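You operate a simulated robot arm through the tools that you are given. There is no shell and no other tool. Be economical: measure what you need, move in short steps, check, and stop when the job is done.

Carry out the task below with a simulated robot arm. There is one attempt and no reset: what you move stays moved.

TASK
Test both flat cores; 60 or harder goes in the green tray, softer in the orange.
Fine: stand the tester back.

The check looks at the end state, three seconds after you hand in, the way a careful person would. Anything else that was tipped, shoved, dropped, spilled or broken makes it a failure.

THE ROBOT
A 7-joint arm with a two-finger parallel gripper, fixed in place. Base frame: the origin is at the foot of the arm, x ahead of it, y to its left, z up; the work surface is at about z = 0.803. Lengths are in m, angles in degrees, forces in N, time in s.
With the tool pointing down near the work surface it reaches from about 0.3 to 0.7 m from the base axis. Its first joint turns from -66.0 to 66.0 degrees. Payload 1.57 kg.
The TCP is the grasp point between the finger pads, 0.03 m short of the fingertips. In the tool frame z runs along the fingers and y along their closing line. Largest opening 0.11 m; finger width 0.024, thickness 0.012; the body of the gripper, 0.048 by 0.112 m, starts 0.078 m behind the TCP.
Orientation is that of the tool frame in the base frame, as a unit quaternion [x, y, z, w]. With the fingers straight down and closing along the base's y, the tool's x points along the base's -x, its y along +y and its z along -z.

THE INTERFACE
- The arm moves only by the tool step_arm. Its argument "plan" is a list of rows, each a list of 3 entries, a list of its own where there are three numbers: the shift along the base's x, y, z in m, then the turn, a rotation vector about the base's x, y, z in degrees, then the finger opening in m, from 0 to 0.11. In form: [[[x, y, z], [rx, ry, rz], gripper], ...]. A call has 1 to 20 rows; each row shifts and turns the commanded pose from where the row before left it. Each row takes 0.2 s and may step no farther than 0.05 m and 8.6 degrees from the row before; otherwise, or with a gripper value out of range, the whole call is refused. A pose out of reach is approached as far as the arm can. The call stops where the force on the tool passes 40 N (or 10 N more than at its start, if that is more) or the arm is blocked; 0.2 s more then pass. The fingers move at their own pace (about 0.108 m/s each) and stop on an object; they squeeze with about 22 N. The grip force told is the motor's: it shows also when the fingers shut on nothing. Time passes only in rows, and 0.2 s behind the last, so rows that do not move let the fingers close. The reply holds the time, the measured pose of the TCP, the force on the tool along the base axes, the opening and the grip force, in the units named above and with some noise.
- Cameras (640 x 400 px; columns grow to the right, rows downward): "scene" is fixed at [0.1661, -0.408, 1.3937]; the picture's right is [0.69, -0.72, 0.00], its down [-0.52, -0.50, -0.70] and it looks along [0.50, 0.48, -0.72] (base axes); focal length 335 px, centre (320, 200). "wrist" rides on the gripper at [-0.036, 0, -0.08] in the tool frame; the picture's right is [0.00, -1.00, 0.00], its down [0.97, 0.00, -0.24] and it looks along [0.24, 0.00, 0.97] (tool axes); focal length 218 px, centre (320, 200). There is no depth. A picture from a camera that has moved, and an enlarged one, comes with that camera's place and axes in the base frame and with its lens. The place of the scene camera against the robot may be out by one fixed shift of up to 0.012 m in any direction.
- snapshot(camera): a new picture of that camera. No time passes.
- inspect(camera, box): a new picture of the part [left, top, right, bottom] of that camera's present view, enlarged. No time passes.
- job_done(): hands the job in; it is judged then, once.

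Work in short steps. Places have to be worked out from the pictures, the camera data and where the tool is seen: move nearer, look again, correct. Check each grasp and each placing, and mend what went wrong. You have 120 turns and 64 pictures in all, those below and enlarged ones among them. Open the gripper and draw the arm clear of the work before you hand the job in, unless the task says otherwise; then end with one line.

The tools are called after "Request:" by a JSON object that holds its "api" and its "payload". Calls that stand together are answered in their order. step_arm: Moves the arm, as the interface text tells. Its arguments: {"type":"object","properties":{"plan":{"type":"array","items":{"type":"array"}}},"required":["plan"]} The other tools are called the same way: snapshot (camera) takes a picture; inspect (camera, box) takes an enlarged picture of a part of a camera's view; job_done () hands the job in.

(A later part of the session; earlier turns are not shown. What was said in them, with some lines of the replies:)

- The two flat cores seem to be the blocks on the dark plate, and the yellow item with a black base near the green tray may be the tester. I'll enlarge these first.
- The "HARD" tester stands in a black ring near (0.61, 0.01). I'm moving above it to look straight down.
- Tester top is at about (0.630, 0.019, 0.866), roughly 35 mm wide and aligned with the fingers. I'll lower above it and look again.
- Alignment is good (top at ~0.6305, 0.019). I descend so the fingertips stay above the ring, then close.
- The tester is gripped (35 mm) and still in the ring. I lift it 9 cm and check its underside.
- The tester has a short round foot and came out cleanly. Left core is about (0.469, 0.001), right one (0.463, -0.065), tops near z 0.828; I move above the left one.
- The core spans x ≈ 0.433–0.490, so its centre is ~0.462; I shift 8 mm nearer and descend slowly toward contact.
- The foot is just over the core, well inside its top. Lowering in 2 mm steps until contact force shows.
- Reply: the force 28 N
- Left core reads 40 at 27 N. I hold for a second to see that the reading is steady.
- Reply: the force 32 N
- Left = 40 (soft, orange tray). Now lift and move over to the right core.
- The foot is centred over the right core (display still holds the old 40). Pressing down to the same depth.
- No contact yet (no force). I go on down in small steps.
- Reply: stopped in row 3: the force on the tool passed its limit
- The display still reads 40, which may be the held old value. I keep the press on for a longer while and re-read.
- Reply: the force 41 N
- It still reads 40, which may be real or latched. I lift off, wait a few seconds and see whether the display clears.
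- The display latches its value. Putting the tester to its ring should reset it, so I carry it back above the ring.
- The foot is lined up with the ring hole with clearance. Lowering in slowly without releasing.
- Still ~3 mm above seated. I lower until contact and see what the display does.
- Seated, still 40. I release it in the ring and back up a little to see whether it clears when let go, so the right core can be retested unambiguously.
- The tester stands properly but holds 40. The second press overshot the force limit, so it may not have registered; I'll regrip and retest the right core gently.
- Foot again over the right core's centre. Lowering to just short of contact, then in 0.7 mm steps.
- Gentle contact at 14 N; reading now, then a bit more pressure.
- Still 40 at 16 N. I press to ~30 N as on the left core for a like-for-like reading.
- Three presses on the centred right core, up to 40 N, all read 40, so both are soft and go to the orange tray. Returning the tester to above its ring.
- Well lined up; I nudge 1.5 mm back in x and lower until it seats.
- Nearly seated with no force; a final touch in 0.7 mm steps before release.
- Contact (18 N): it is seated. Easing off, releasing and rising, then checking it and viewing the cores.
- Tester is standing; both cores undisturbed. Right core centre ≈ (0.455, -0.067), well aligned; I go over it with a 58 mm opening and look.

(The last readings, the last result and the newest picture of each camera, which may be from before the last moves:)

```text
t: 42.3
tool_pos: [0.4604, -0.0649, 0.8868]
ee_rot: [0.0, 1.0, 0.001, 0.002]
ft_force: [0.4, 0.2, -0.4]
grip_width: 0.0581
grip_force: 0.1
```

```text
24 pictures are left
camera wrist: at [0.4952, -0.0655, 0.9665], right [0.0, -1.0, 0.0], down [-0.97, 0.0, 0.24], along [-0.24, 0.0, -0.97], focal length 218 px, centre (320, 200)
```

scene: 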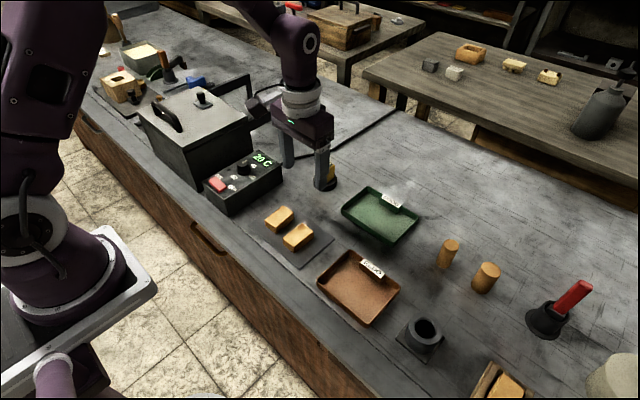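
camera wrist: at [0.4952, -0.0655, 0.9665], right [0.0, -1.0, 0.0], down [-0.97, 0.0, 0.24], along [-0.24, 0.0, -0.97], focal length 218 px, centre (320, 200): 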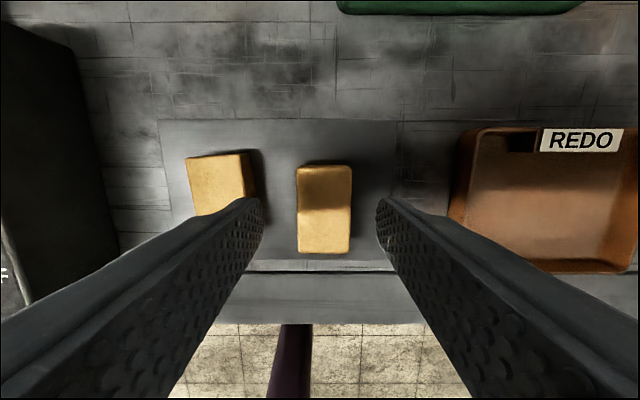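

Core centre is at (0.4555, -0.068). Shifting (-4, -2) mm, descending and gripping.

Request:
{"api": "step_arm", "payload": {"plan": [[[-0.004, -0.002, 0], [0, 0, 0], 0.058], [[0, 0, -0.02], [0, 0, 0], 0.058], [[0, 0, -0.014], [0, 0, 0], 0.058], [[0, 0, -0.009], [0, 0, 0], 0.058], [[0, 0, 0], [0, 0, 0], 0.03], [[0, 0, 0], [0, 0, 0], 0.03], [[0, 0, 0], [0, 0, 0], 0.03]]}}

Request:
{"api": "inspect", "payload": {"camera": "scene", "box": [230, 160, 350, 260]}}

```text
t: 43.9
tool_pos: [0.4558, -0.0687, 0.844]
ee_rot: [0.0, 1.0, 0.001, 0.002]
ft_force: [-0.1, -0.1, -0.1]
grip_width: 0.0352
grip_force: 22.1
```

```text
4.00 times, centred on (290, 210) of scene
camera zoom: at [0.1661, -0.408, 1.3937], right [0.69, -0.72, 0.0], down [-0.52, -0.5, -0.7], along [0.5, 0.48, -0.72], focal length 1338 px, centre (440, 160)
```

zoom: 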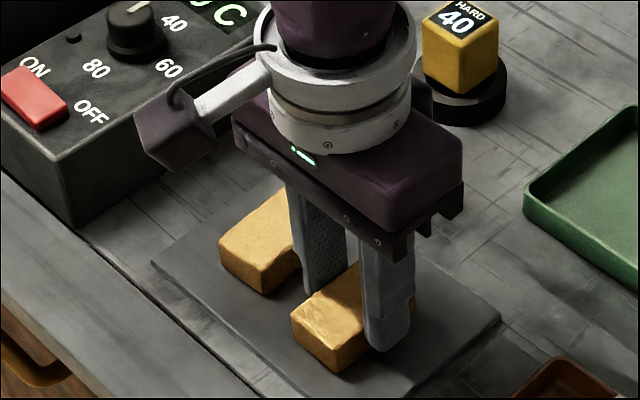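

Right core gripped (35 mm). Lifting 8 cm and carrying it toward the orange tray for a look.

Request:
{"api": "step_arm", "payload": {"plan": [[[0, 0, 0.02], [0, 0, 0], 0.03], [[0, 0, 0.03], [0, 0, 0], 0.03], [[0, 0, 0.03], [0, 0, 0], 0.03], [[0, -0.04, 0.02], [0, 0, 0], 0.03], [[0, -0.04, 0], [0, 0, 0], 0.03], [[0, -0.04, 0], [0, 0, 0], 0.03], [[0, -0.04, 0], [0, 0, 0], 0.03], [[0, 0, 0], [0, 0, 0], 0.03]]}}

Request:
{"api": "snapshot", "payload": {"camera": "wrist"}}

Request:
{"api": "inspect", "payload": {"camera": "scene", "box": [290, 200, 450, 340]}}

```text
t: 45.7
tool_pos: [0.4533, -0.2252, 0.9443]
ee_rot: [-0.001, 1.0, 0.0, 0.003]
ft_force: [0.1, -0.9, -1.1]
grip_width: 0.0353
grip_force: 22.0
```

```text
22 pictures are left
camera wrist: at [0.4895, -0.2268, 1.0253], right [0.0, -1.0, 0.0], down [-0.97, 0.0, 0.24], along [-0.24, 0.0, -0.97], focal length 218 px, centre (320, 200)
```

wrist: 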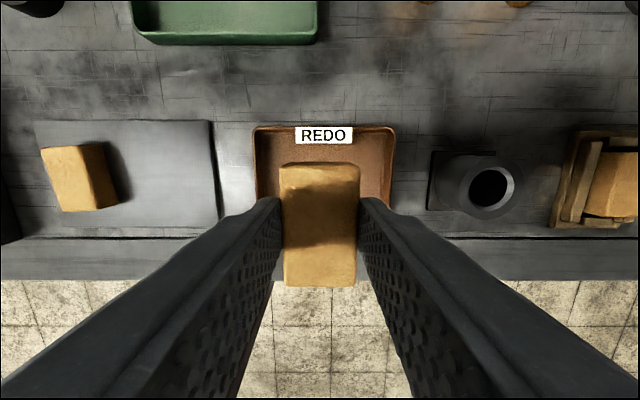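

```text
2.86 times, centred on (370, 270) of scene
camera zoom: at [0.166, -0.408, 1.3937], right [0.69, -0.72, 0.0], down [-0.52, -0.5, -0.7], along [0.5, 0.48, -0.72], focal length 956 px, centre (177, 0)
```

zoom: 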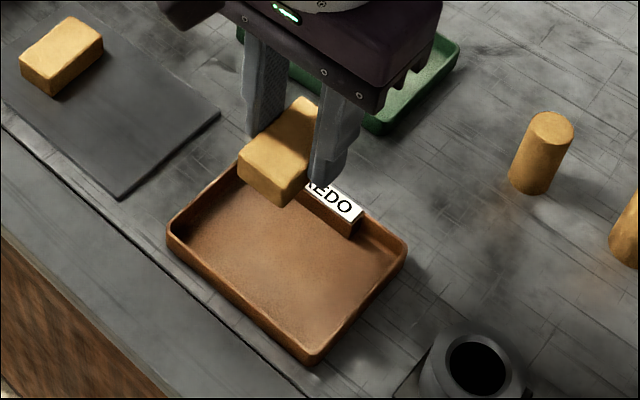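

Tray interior ≈ x 0.407–0.50 (label block at back), y −0.169…−0.289. I aim the first core at (0.446, −0.2555), leaving room for the second; lowering to hover first.

Request:
{"api": "step_arm", "payload": {"plan": [[[-0.004, -0.015, 0], [0, 0, 0], 0.03], [[-0.004, -0.014, -0.02], [0, 0, 0], 0.03], [[0, 0, -0.03], [0, 0, 0], 0.03], [[0, 0, -0.012], [0, 0, 0], 0.03], [[0, 0, 0], [0, 0, 0], 0.03]]}}

Request:
{"api": "snapshot", "payload": {"camera": "wrist"}}

Request:
{"api": "inspect", "payload": {"camera": "scene", "box": [290, 220, 430, 340]}}

```text
t: 46.9
tool_pos: [0.4475, -0.2547, 0.8815]
ee_rot: [-0.001, 1.0, -0.001, 0.003]
ft_force: [0.1, 1.0, 0.6]
grip_width: 0.0352
grip_force: 22.1
```

```text
20 pictures are left
camera wrist: at [0.4821, -0.2544, 0.961], right [0.0, -1.0, 0.0], down [-0.97, 0.0, 0.24], along [-0.24, 0.0, -0.97], focal length 218 px, centre (320, 200)
```

wrist: 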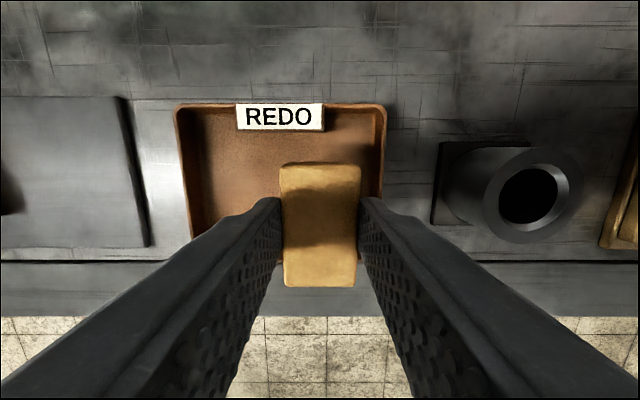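

```text
3.33 times, centred on (360, 280) of scene
camera zoom: at [0.1661, -0.408, 1.3937], right [0.69, -0.72, 0.0], down [-0.52, -0.5, -0.7], along [0.5, 0.48, -0.72], focal length 1115 px, centre (187, -67)
```

zoom: 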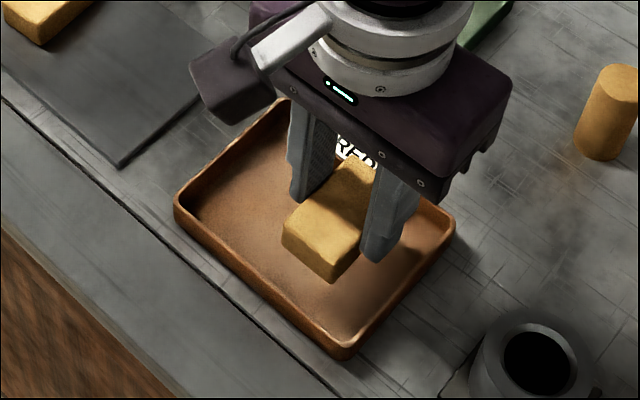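

Alignment is good. Lowering toward the tray floor, final part slowly.

Request:
{"api": "step_arm", "payload": {"plan": [[[-0.0005, -0.001, -0.015], [0, 0, 0], 0.03], [[0, 0, -0.012], [0, 0, 0], 0.03], [[0, 0, -0.006], [0, 0, 0], 0.03], [[0, 0, -0.002], [0, 0, 0], 0.03], [[0, 0, 0], [0, 0, 0], 0.03]]}}

Request:
{"api": "inspect", "payload": {"camera": "scene", "box": [290, 220, 430, 340]}}

```text
t: 48.1
tool_pos: [0.4457, -0.2561, 0.848]
ee_rot: [-0.001, 1.0, 0.0, 0.002]
ft_force: [-0.1, -1.4, -0.9]
grip_width: 0.0352
grip_force: 22.4
```

```text
3.33 times, centred on (360, 280) of scene
camera zoom: at [0.1661, -0.408, 1.3937], right [0.69, -0.72, 0.0], down [-0.52, -0.5, -0.7], along [0.5, 0.48, -0.72], focal length 1115 px, centre (187, -67)
```

zoom: 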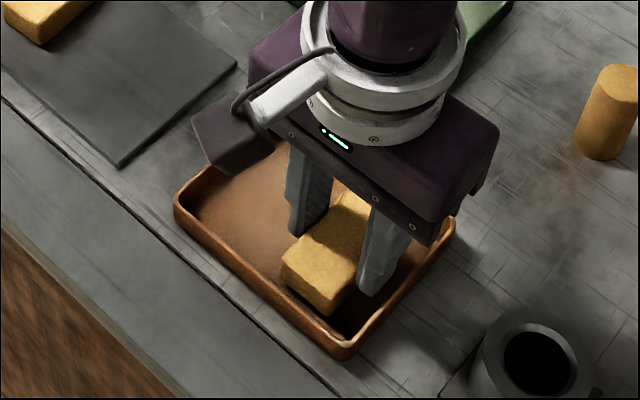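

Close to the floor with clearance on all sides. Down in 1 mm steps.

Request:
{"api": "step_arm", "payload": {"plan": [[[0, 0, -0.001], [0, 0, 0], 0.03], [[0, 0, -0.001], [0, 0, 0], 0.03], [[0, 0, -0.001], [0, 0, 0], 0.03], [[0, 0, 0], [0, 0, 0], 0.03]]}}

```text
t: 49.1
tool_pos: [0.4458, -0.256, 0.8432]
ee_rot: [0.0, 1.0, -0.001, 0.002]
ft_force: [0.6, -0.4, -1.4]
grip_width: 0.0351
grip_force: 21.9
```

Request:
{"api": "step_arm", "payload": {"plan": [[[0, 0, -0.0007], [0, 0, 0], 0.03], [[0, 0, -0.0007], [0, 0, 0], 0.03], [[0, 0, 0], [0, 0, 0], 0.03]]}}

```text
t: 49.9
tool_pos: [0.4462, -0.2562, 0.8435]
ee_rot: [0.0, 1.0, -0.001, 0.002]
ft_force: [0.5, 0.1, 0.1]
grip_width: 0.035
grip_force: 21.5
```

The weight reading is vanishing, suggesting first touch; one more small step.

Request:
{"api": "step_arm", "payload": {"plan": [[[0, 0, -0.0007], [0, 0, 0], 0.03], [[0, 0, 0], [0, 0, 0], 0.03]]}}

```text
t: 50.5
tool_pos: [0.4463, -0.2566, 0.8417]
ee_rot: [-0.001, 1.0, 0.0, 0.002]
ft_force: [-0.2, -0.8, -0.8]
grip_width: 0.0351
grip_force: 21.9
```

Request:
{"api": "step_arm", "payload": {"plan": [[[0, 0, -0.0007], [0, 0, 0], 0.03], [[0, 0, -0.0007], [0, 0, 0], 0.03], [[0, 0, -0.0007], [0, 0, 0], 0.03], [[0, 0, 0], [0, 0, 0], 0.03]]}}

Request:
{"api": "inspect", "payload": {"camera": "scene", "box": [290, 220, 430, 340]}}

```text
t: 51.5
tool_pos: [0.4459, -0.2577, 0.8418]
ee_rot: [-0.001, 1.0, 0.0, 0.001]
ft_force: [0.8, 1.3, -0.2]
grip_width: 0.0353
grip_force: 22.4
```

```text
3.33 times, centred on (360, 280) of scene
camera zoom: at [0.1661, -0.408, 1.3937], right [0.69, -0.72, 0.0], down [-0.52, -0.5, -0.7], along [0.5, 0.48, -0.72], focal length 1115 px, centre (187, -67)
```

zoom: 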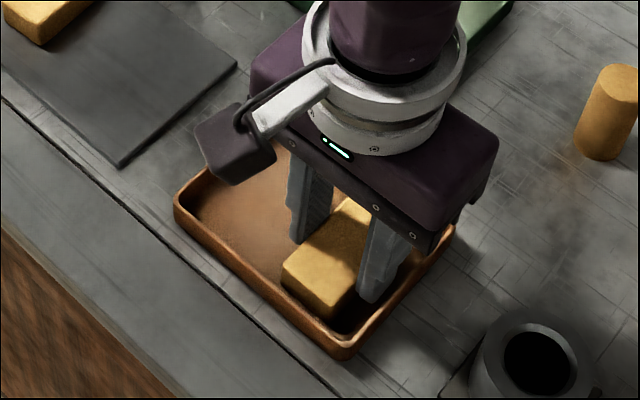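

The core is within a millimetre or two of the floor. Releasing with a small opening and rising.

Request:
{"api": "step_arm", "payload": {"plan": [[[0, 0, -0.0005], [0, 0, 0], 0.041], [[0, 0, 0], [0, 0, 0], 0.041], [[0, 0, 0.01], [0, 0, 0], 0.041], [[0, 0, 0.03], [0, 0, 0], 0.041], [[0, 0, 0.04], [0, 0, 0], 0.041], [[0, 0, 0], [0, 0, 0], 0.041]]}}

Request:
{"api": "snapshot", "payload": {"camera": "wrist"}}

```text
t: 52.9
tool_pos: [0.4429, -0.2561, 0.9181]
ee_rot: [-0.001, 1.0, 0.0, 0.003]
ft_force: [-0.1, -0.4, 0.5]
grip_width: 0.0413
grip_force: 0.1
```

```text
16 pictures are left
camera wrist: at [0.4787, -0.2563, 0.9981], right [0.0, -1.0, 0.0], down [-0.97, 0.0, 0.24], along [-0.24, 0.0, -0.97], focal length 218 px, centre (320, 200)
```

wrist: 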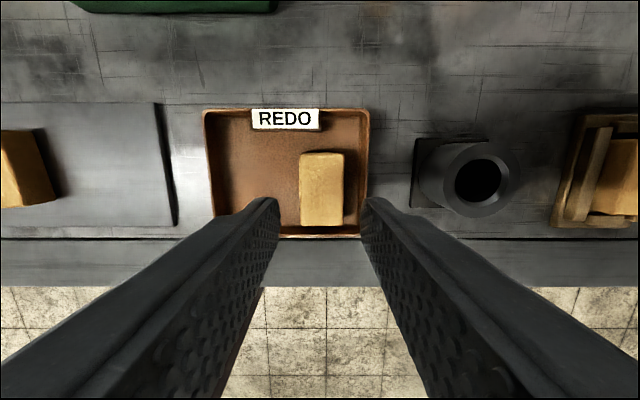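

Core 1 lies flat in the orange tray with ~73 mm free on its left, enough for core 2 centred at y ≈ −0.2055. Heading to the left core.

Request:
{"api": "step_arm", "payload": {"plan": [[[0, 0, 0.03], [0, 0, 0], 0.06], [[0.003, 0.042, 0], [0, 0, 0], 0.06], [[0.003, 0.042, 0], [0, 0, 0], 0.06], [[0.003, 0.042, 0], [0, 0, 0], 0.06], [[0.003, 0.043, 0], [0, 0, 0], 0.06], [[0.003, 0.043, 0], [0, 0, 0], 0.06], [[0.002, 0.043, 0], [0, 0, 0], 0.06], [[0, 0, -0.03], [0, 0, 0], 0.06], [[0, 0, -0.03], [0, 0, 0], 0.06], [[0, 0, 0], [0, 0, 0], 0.06]]}}

Request:
{"api": "snapshot", "payload": {"camera": "wrist"}}

```text
t: 55.1
tool_pos: [0.4622, -0.0026, 0.8878]
ee_rot: [0.0, 1.0, 0.0, 0.003]
ft_force: [-0.1, 0.2, -0.9]
grip_width: 0.06
grip_force: 0.1
```

```text
15 pictures are left
camera wrist: at [0.4974, -0.0035, 0.9679], right [0.0, -1.0, 0.0], down [-0.97, 0.0, 0.24], along [-0.24, 0.0, -0.97], focal length 218 px, centre (320, 200)
```

wrist: 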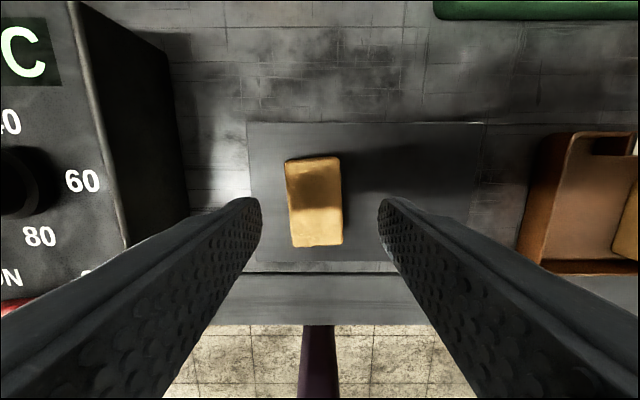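

Left core centre ≈ (0.4607, 0.000), yaw ≈ +2°. Correcting, descending and gripping.

Request:
{"api": "step_arm", "payload": {"plan": [[[-0.001, 0.003, 0], [0, 0, 2], 0.058], [[0, 0, -0.02], [0, 0, 0], 0.058], [[0, 0, -0.014], [0, 0, 0], 0.058], [[0, 0, -0.008], [0, 0, 0], 0.058], [[0, 0, 0], [0, 0, 0], 0.03], [[0, 0, 0], [0, 0, 0], 0.03], [[0, 0, 0], [0, 0, 0], 0.03]]}}

```text
t: 56.7
tool_pos: [0.4625, 0.0017, 0.8464]
ee_rot: [-0.017, 1.0, -0.001, 0.002]
ft_force: [-0.5, -0.8, 0.7]
grip_width: 0.035
grip_force: 22.1
```

Gripped at 35 mm. Lifting, squaring up and carrying over the orange tray.

Request:
{"api": "step_arm", "payload": {"plan": [[[0, 0, 0.02], [0, 0, 0], 0.03], [[0, 0, 0.03], [0, 0, 0], 0.03], [[0, 0, 0.04], [0, 0, -2], 0.03], [[-0.003, -0.042, 0], [0, 0, 0], 0.03], [[-0.003, -0.041, 0], [0, 0, 0], 0.03], [[-0.003, -0.041, 0], [0, 0, 0], 0.03], [[-0.003, -0.041, 0], [0, 0, 0], 0.03], [[-0.0025, -0.041, 0], [0, 0, 0], 0.03], [[0, 0, -0.03], [0, 0, 0], 0.03], [[0, 0, -0.02], [0, 0, 0], 0.03], [[0, 0, 0], [0, 0, 0], 0.03]]}}

Request:
{"api": "snapshot", "payload": {"camera": "wrist"}}

Request:
{"api": "inspect", "payload": {"camera": "scene", "box": [290, 220, 430, 340]}}

```text
t: 59.1
tool_pos: [0.4486, -0.2068, 0.8871]
ee_rot: [-0.001, 1.0, 0.001, 0.004]
ft_force: [-0.3, 0.6, -0.8]
grip_width: 0.0352
grip_force: 22.0
```

```text
14 pictures are left
camera wrist: at [0.4829, -0.2071, 0.9667], right [0.0, -1.0, 0.0], down [-0.97, 0.0, 0.24], along [-0.24, 0.0, -0.97], focal length 218 px, centre (320, 200)
```

wrist: 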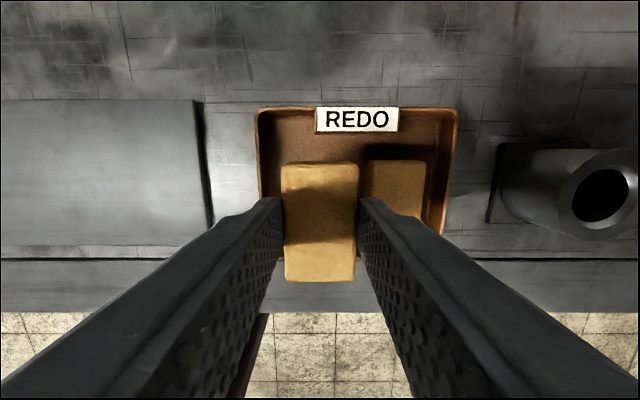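

```text
3.33 times, centred on (360, 280) of scene
camera zoom: at [0.1661, -0.408, 1.3937], right [0.69, -0.72, 0.0], down [-0.52, -0.5, -0.7], along [0.5, 0.48, -0.72], focal length 1115 px, centre (187, -67)
```

zoom: 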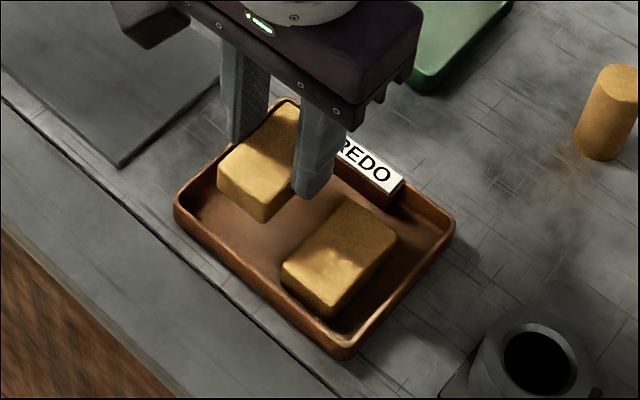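

Gap between left wall and core 1 is ≈ 66–68 mm, centred near y −0.205. Shifting 2 mm left and descending carefully.

Request:
{"api": "step_arm", "payload": {"plan": [[[-0.001, 0.002, 0], [0, 0, 0], 0.03], [[0, 0, -0.014], [0, 0, 0], 0.03], [[0, 0, -0.008], [0, 0, 0], 0.03], [[0, 0, 0], [0, 0, 0], 0.03]]}}

Request:
{"api": "inspect", "payload": {"camera": "scene", "box": [300, 225, 400, 305]}}

Request:
{"api": "inspect", "payload": {"camera": "wrist", "box": [220, 100, 480, 262]}}

```text
t: 60.1
tool_pos: [0.4475, -0.2027, 0.8676]
ee_rot: [-0.001, 1.0, 0.0, 0.002]
ft_force: [0.5, 0.8, -0.4]
grip_width: 0.0352
grip_force: 22.2
```

```text
5.00 times, centred on (350, 265) of scene
camera zoom: at [0.1661, -0.408, 1.3937], right [0.69, -0.72, 0.0], down [-0.52, -0.5, -0.7], along [0.5, 0.48, -0.72], focal length 1673 px, centre (170, -125)
```

zoom: 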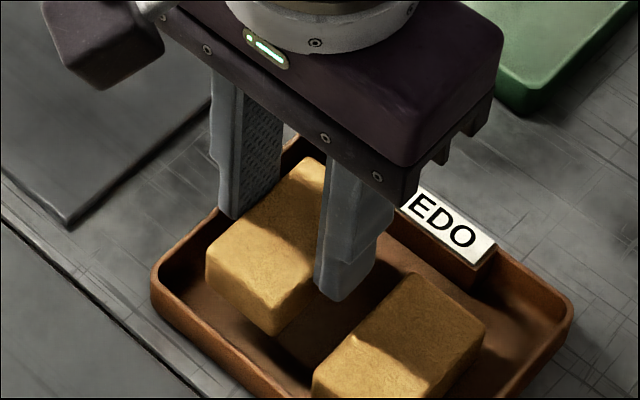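

```text
2.46 times, centred on (350, 181) of wrist
camera zoom: at [0.4815, -0.2039, 0.9465], right [0.0, -1.0, 0.0], down [-0.97, 0.0, 0.24], along [-0.24, 0.0, -0.97], focal length 537 px, centre (246, 247)
```

zoom: 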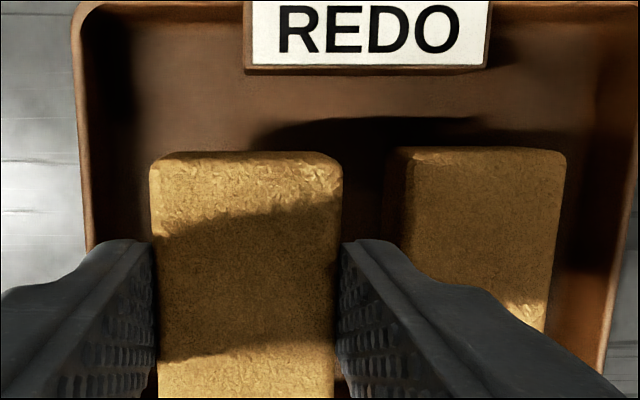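

Both fingers have ~3–4 mm clearance. Continuing down.

Request:
{"api": "step_arm", "payload": {"plan": [[[0, -0.0005, -0.008], [0, 0, 0], 0.03], [[0, 0, -0.008], [0, 0, 0], 0.03], [[0, 0, -0.003], [0, 0, 0], 0.03], [[0, 0, -0.001], [0, 0, 0], 0.03], [[0, 0, -0.001], [0, 0, 0], 0.03], [[0, 0, 0], [0, 0, 0], 0.03]]}}

Request:
{"api": "inspect", "payload": {"camera": "scene", "box": [300, 225, 400, 305]}}

```text
t: 61.5
tool_pos: [0.4467, -0.2026, 0.8445]
ee_rot: [-0.001, 1.0, 0.0, 0.003]
ft_force: [-1.0, 1.0, 7.7]
grip_width: 0.0351
grip_force: 21.9
```

```text
5.00 times, centred on (350, 265) of scene
camera zoom: at [0.1659, -0.4079, 1.3937], right [0.69, -0.72, 0.0], down [-0.52, -0.5, -0.7], along [0.5, 0.48, -0.72], focal length 1673 px, centre (170, -125)
```

zoom: 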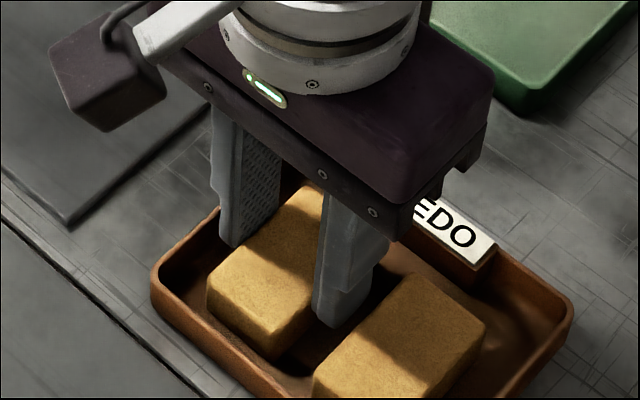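

Contact with the floor (≈8 N). Releasing with a 39 mm opening and lifting straight up.

Request:
{"api": "step_arm", "payload": {"plan": [[[0, 0, 0.0005], [0, 0, 0], 0.039], [[0, 0, 0], [0, 0, 0], 0.039], [[0, 0, 0.01], [0, 0, 0], 0.039], [[0, 0, 0.03], [0, 0, 0], 0.039], [[0, 0, 0.04], [0, 0, 0], 0.039], [[0, 0, 0.04], [0, 0, 0], 0.039], [[0, 0, 0], [0, 0, 0], 0.039]]}}

Request:
{"api": "snapshot", "payload": {"camera": "wrist"}}

Request:
{"api": "snapshot", "payload": {"camera": "scene"}}

```text
t: 63.1
tool_pos: [0.4475, -0.2029, 0.9667]
ee_rot: [0.0, 1.0, 0.0, 0.003]
ft_force: [1.6, 1.5, 0.6]
grip_width: 0.0391
grip_force: 0.0
```

```text
9 pictures are left
camera wrist: at [0.4828, -0.2036, 1.0455], right [0.0, -1.0, 0.0], down [-0.97, 0.0, 0.24], along [-0.24, 0.0, -0.97], focal length 218 px, centre (320, 200)
```

wrist: 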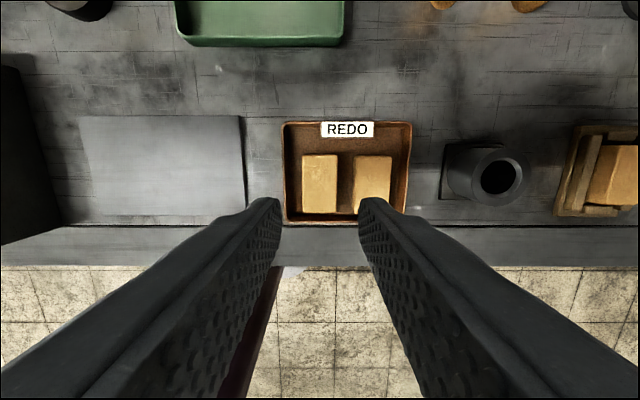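

```text
8 pictures are left
```

scene: 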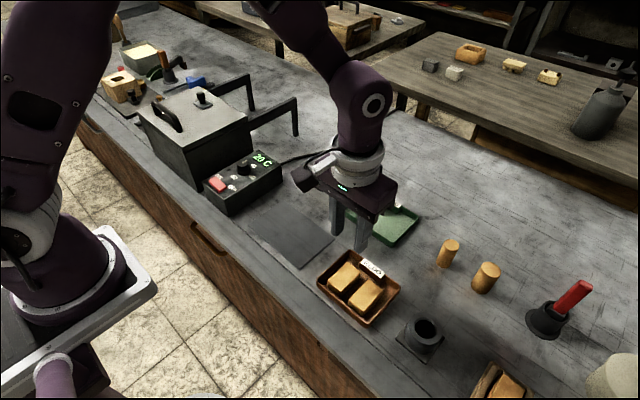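

Both cores lie flat in the orange tray and nothing else moved. I raise and draw the arm clear, then check the tester.

Request:
{"api": "step_arm", "payload": {"plan": [[[0, 0, 0.04], [0, 0, 0], 0.06], [[-0.01, 0.03, 0.03], [0, 0, 0], 0.1], [[-0.015, 0.04, 0.02], [0, 0, 0], 0.11], [[-0.015, 0.04, 0], [0, 0, 0], 0.11], [[-0.005, 0.025, 0], [0, 0, 0], 0.11], [[0, 0, 0], [0, 0, 0], 0.11]]}}

Request:
{"api": "inspect", "payload": {"camera": "scene", "box": [230, 120, 430, 330]}}

```text
t: 64.5
tool_pos: [0.4, -0.0685, 1.0574]
ee_rot: [0.0, 1.0, -0.001, 0.001]
ft_force: [-0.2, -0.9, 1.1]
grip_width: 0.1099
grip_force: 0.0
```

```text
1.90 times, centred on (330, 225) of scene
camera zoom: at [0.1661, -0.408, 1.3937], right [0.69, -0.72, 0.0], down [-0.52, -0.5, -0.7], along [0.5, 0.48, -0.72], focal length 637 px, centre (301, 152)
```

zoom: 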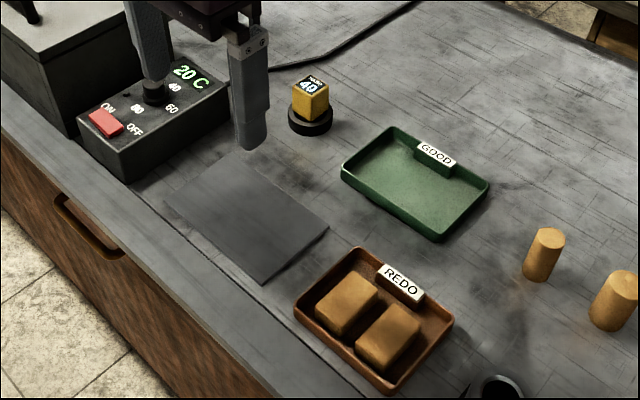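

The tester stands in its ring, both cores are in the orange tray, and the arm is clear with the gripper open. Handing in.

Request:
{"api": "job_done", "payload": {}}

```text
The job is handed in.
```

Both flat cores are in the orange tray, the tester is back in its ring, and the job is handed in: the left core read 40, and the right core also showed 40 on every press, but the display never cleared between tests, so I can't rule out that the right one's 40 was left over from the first.
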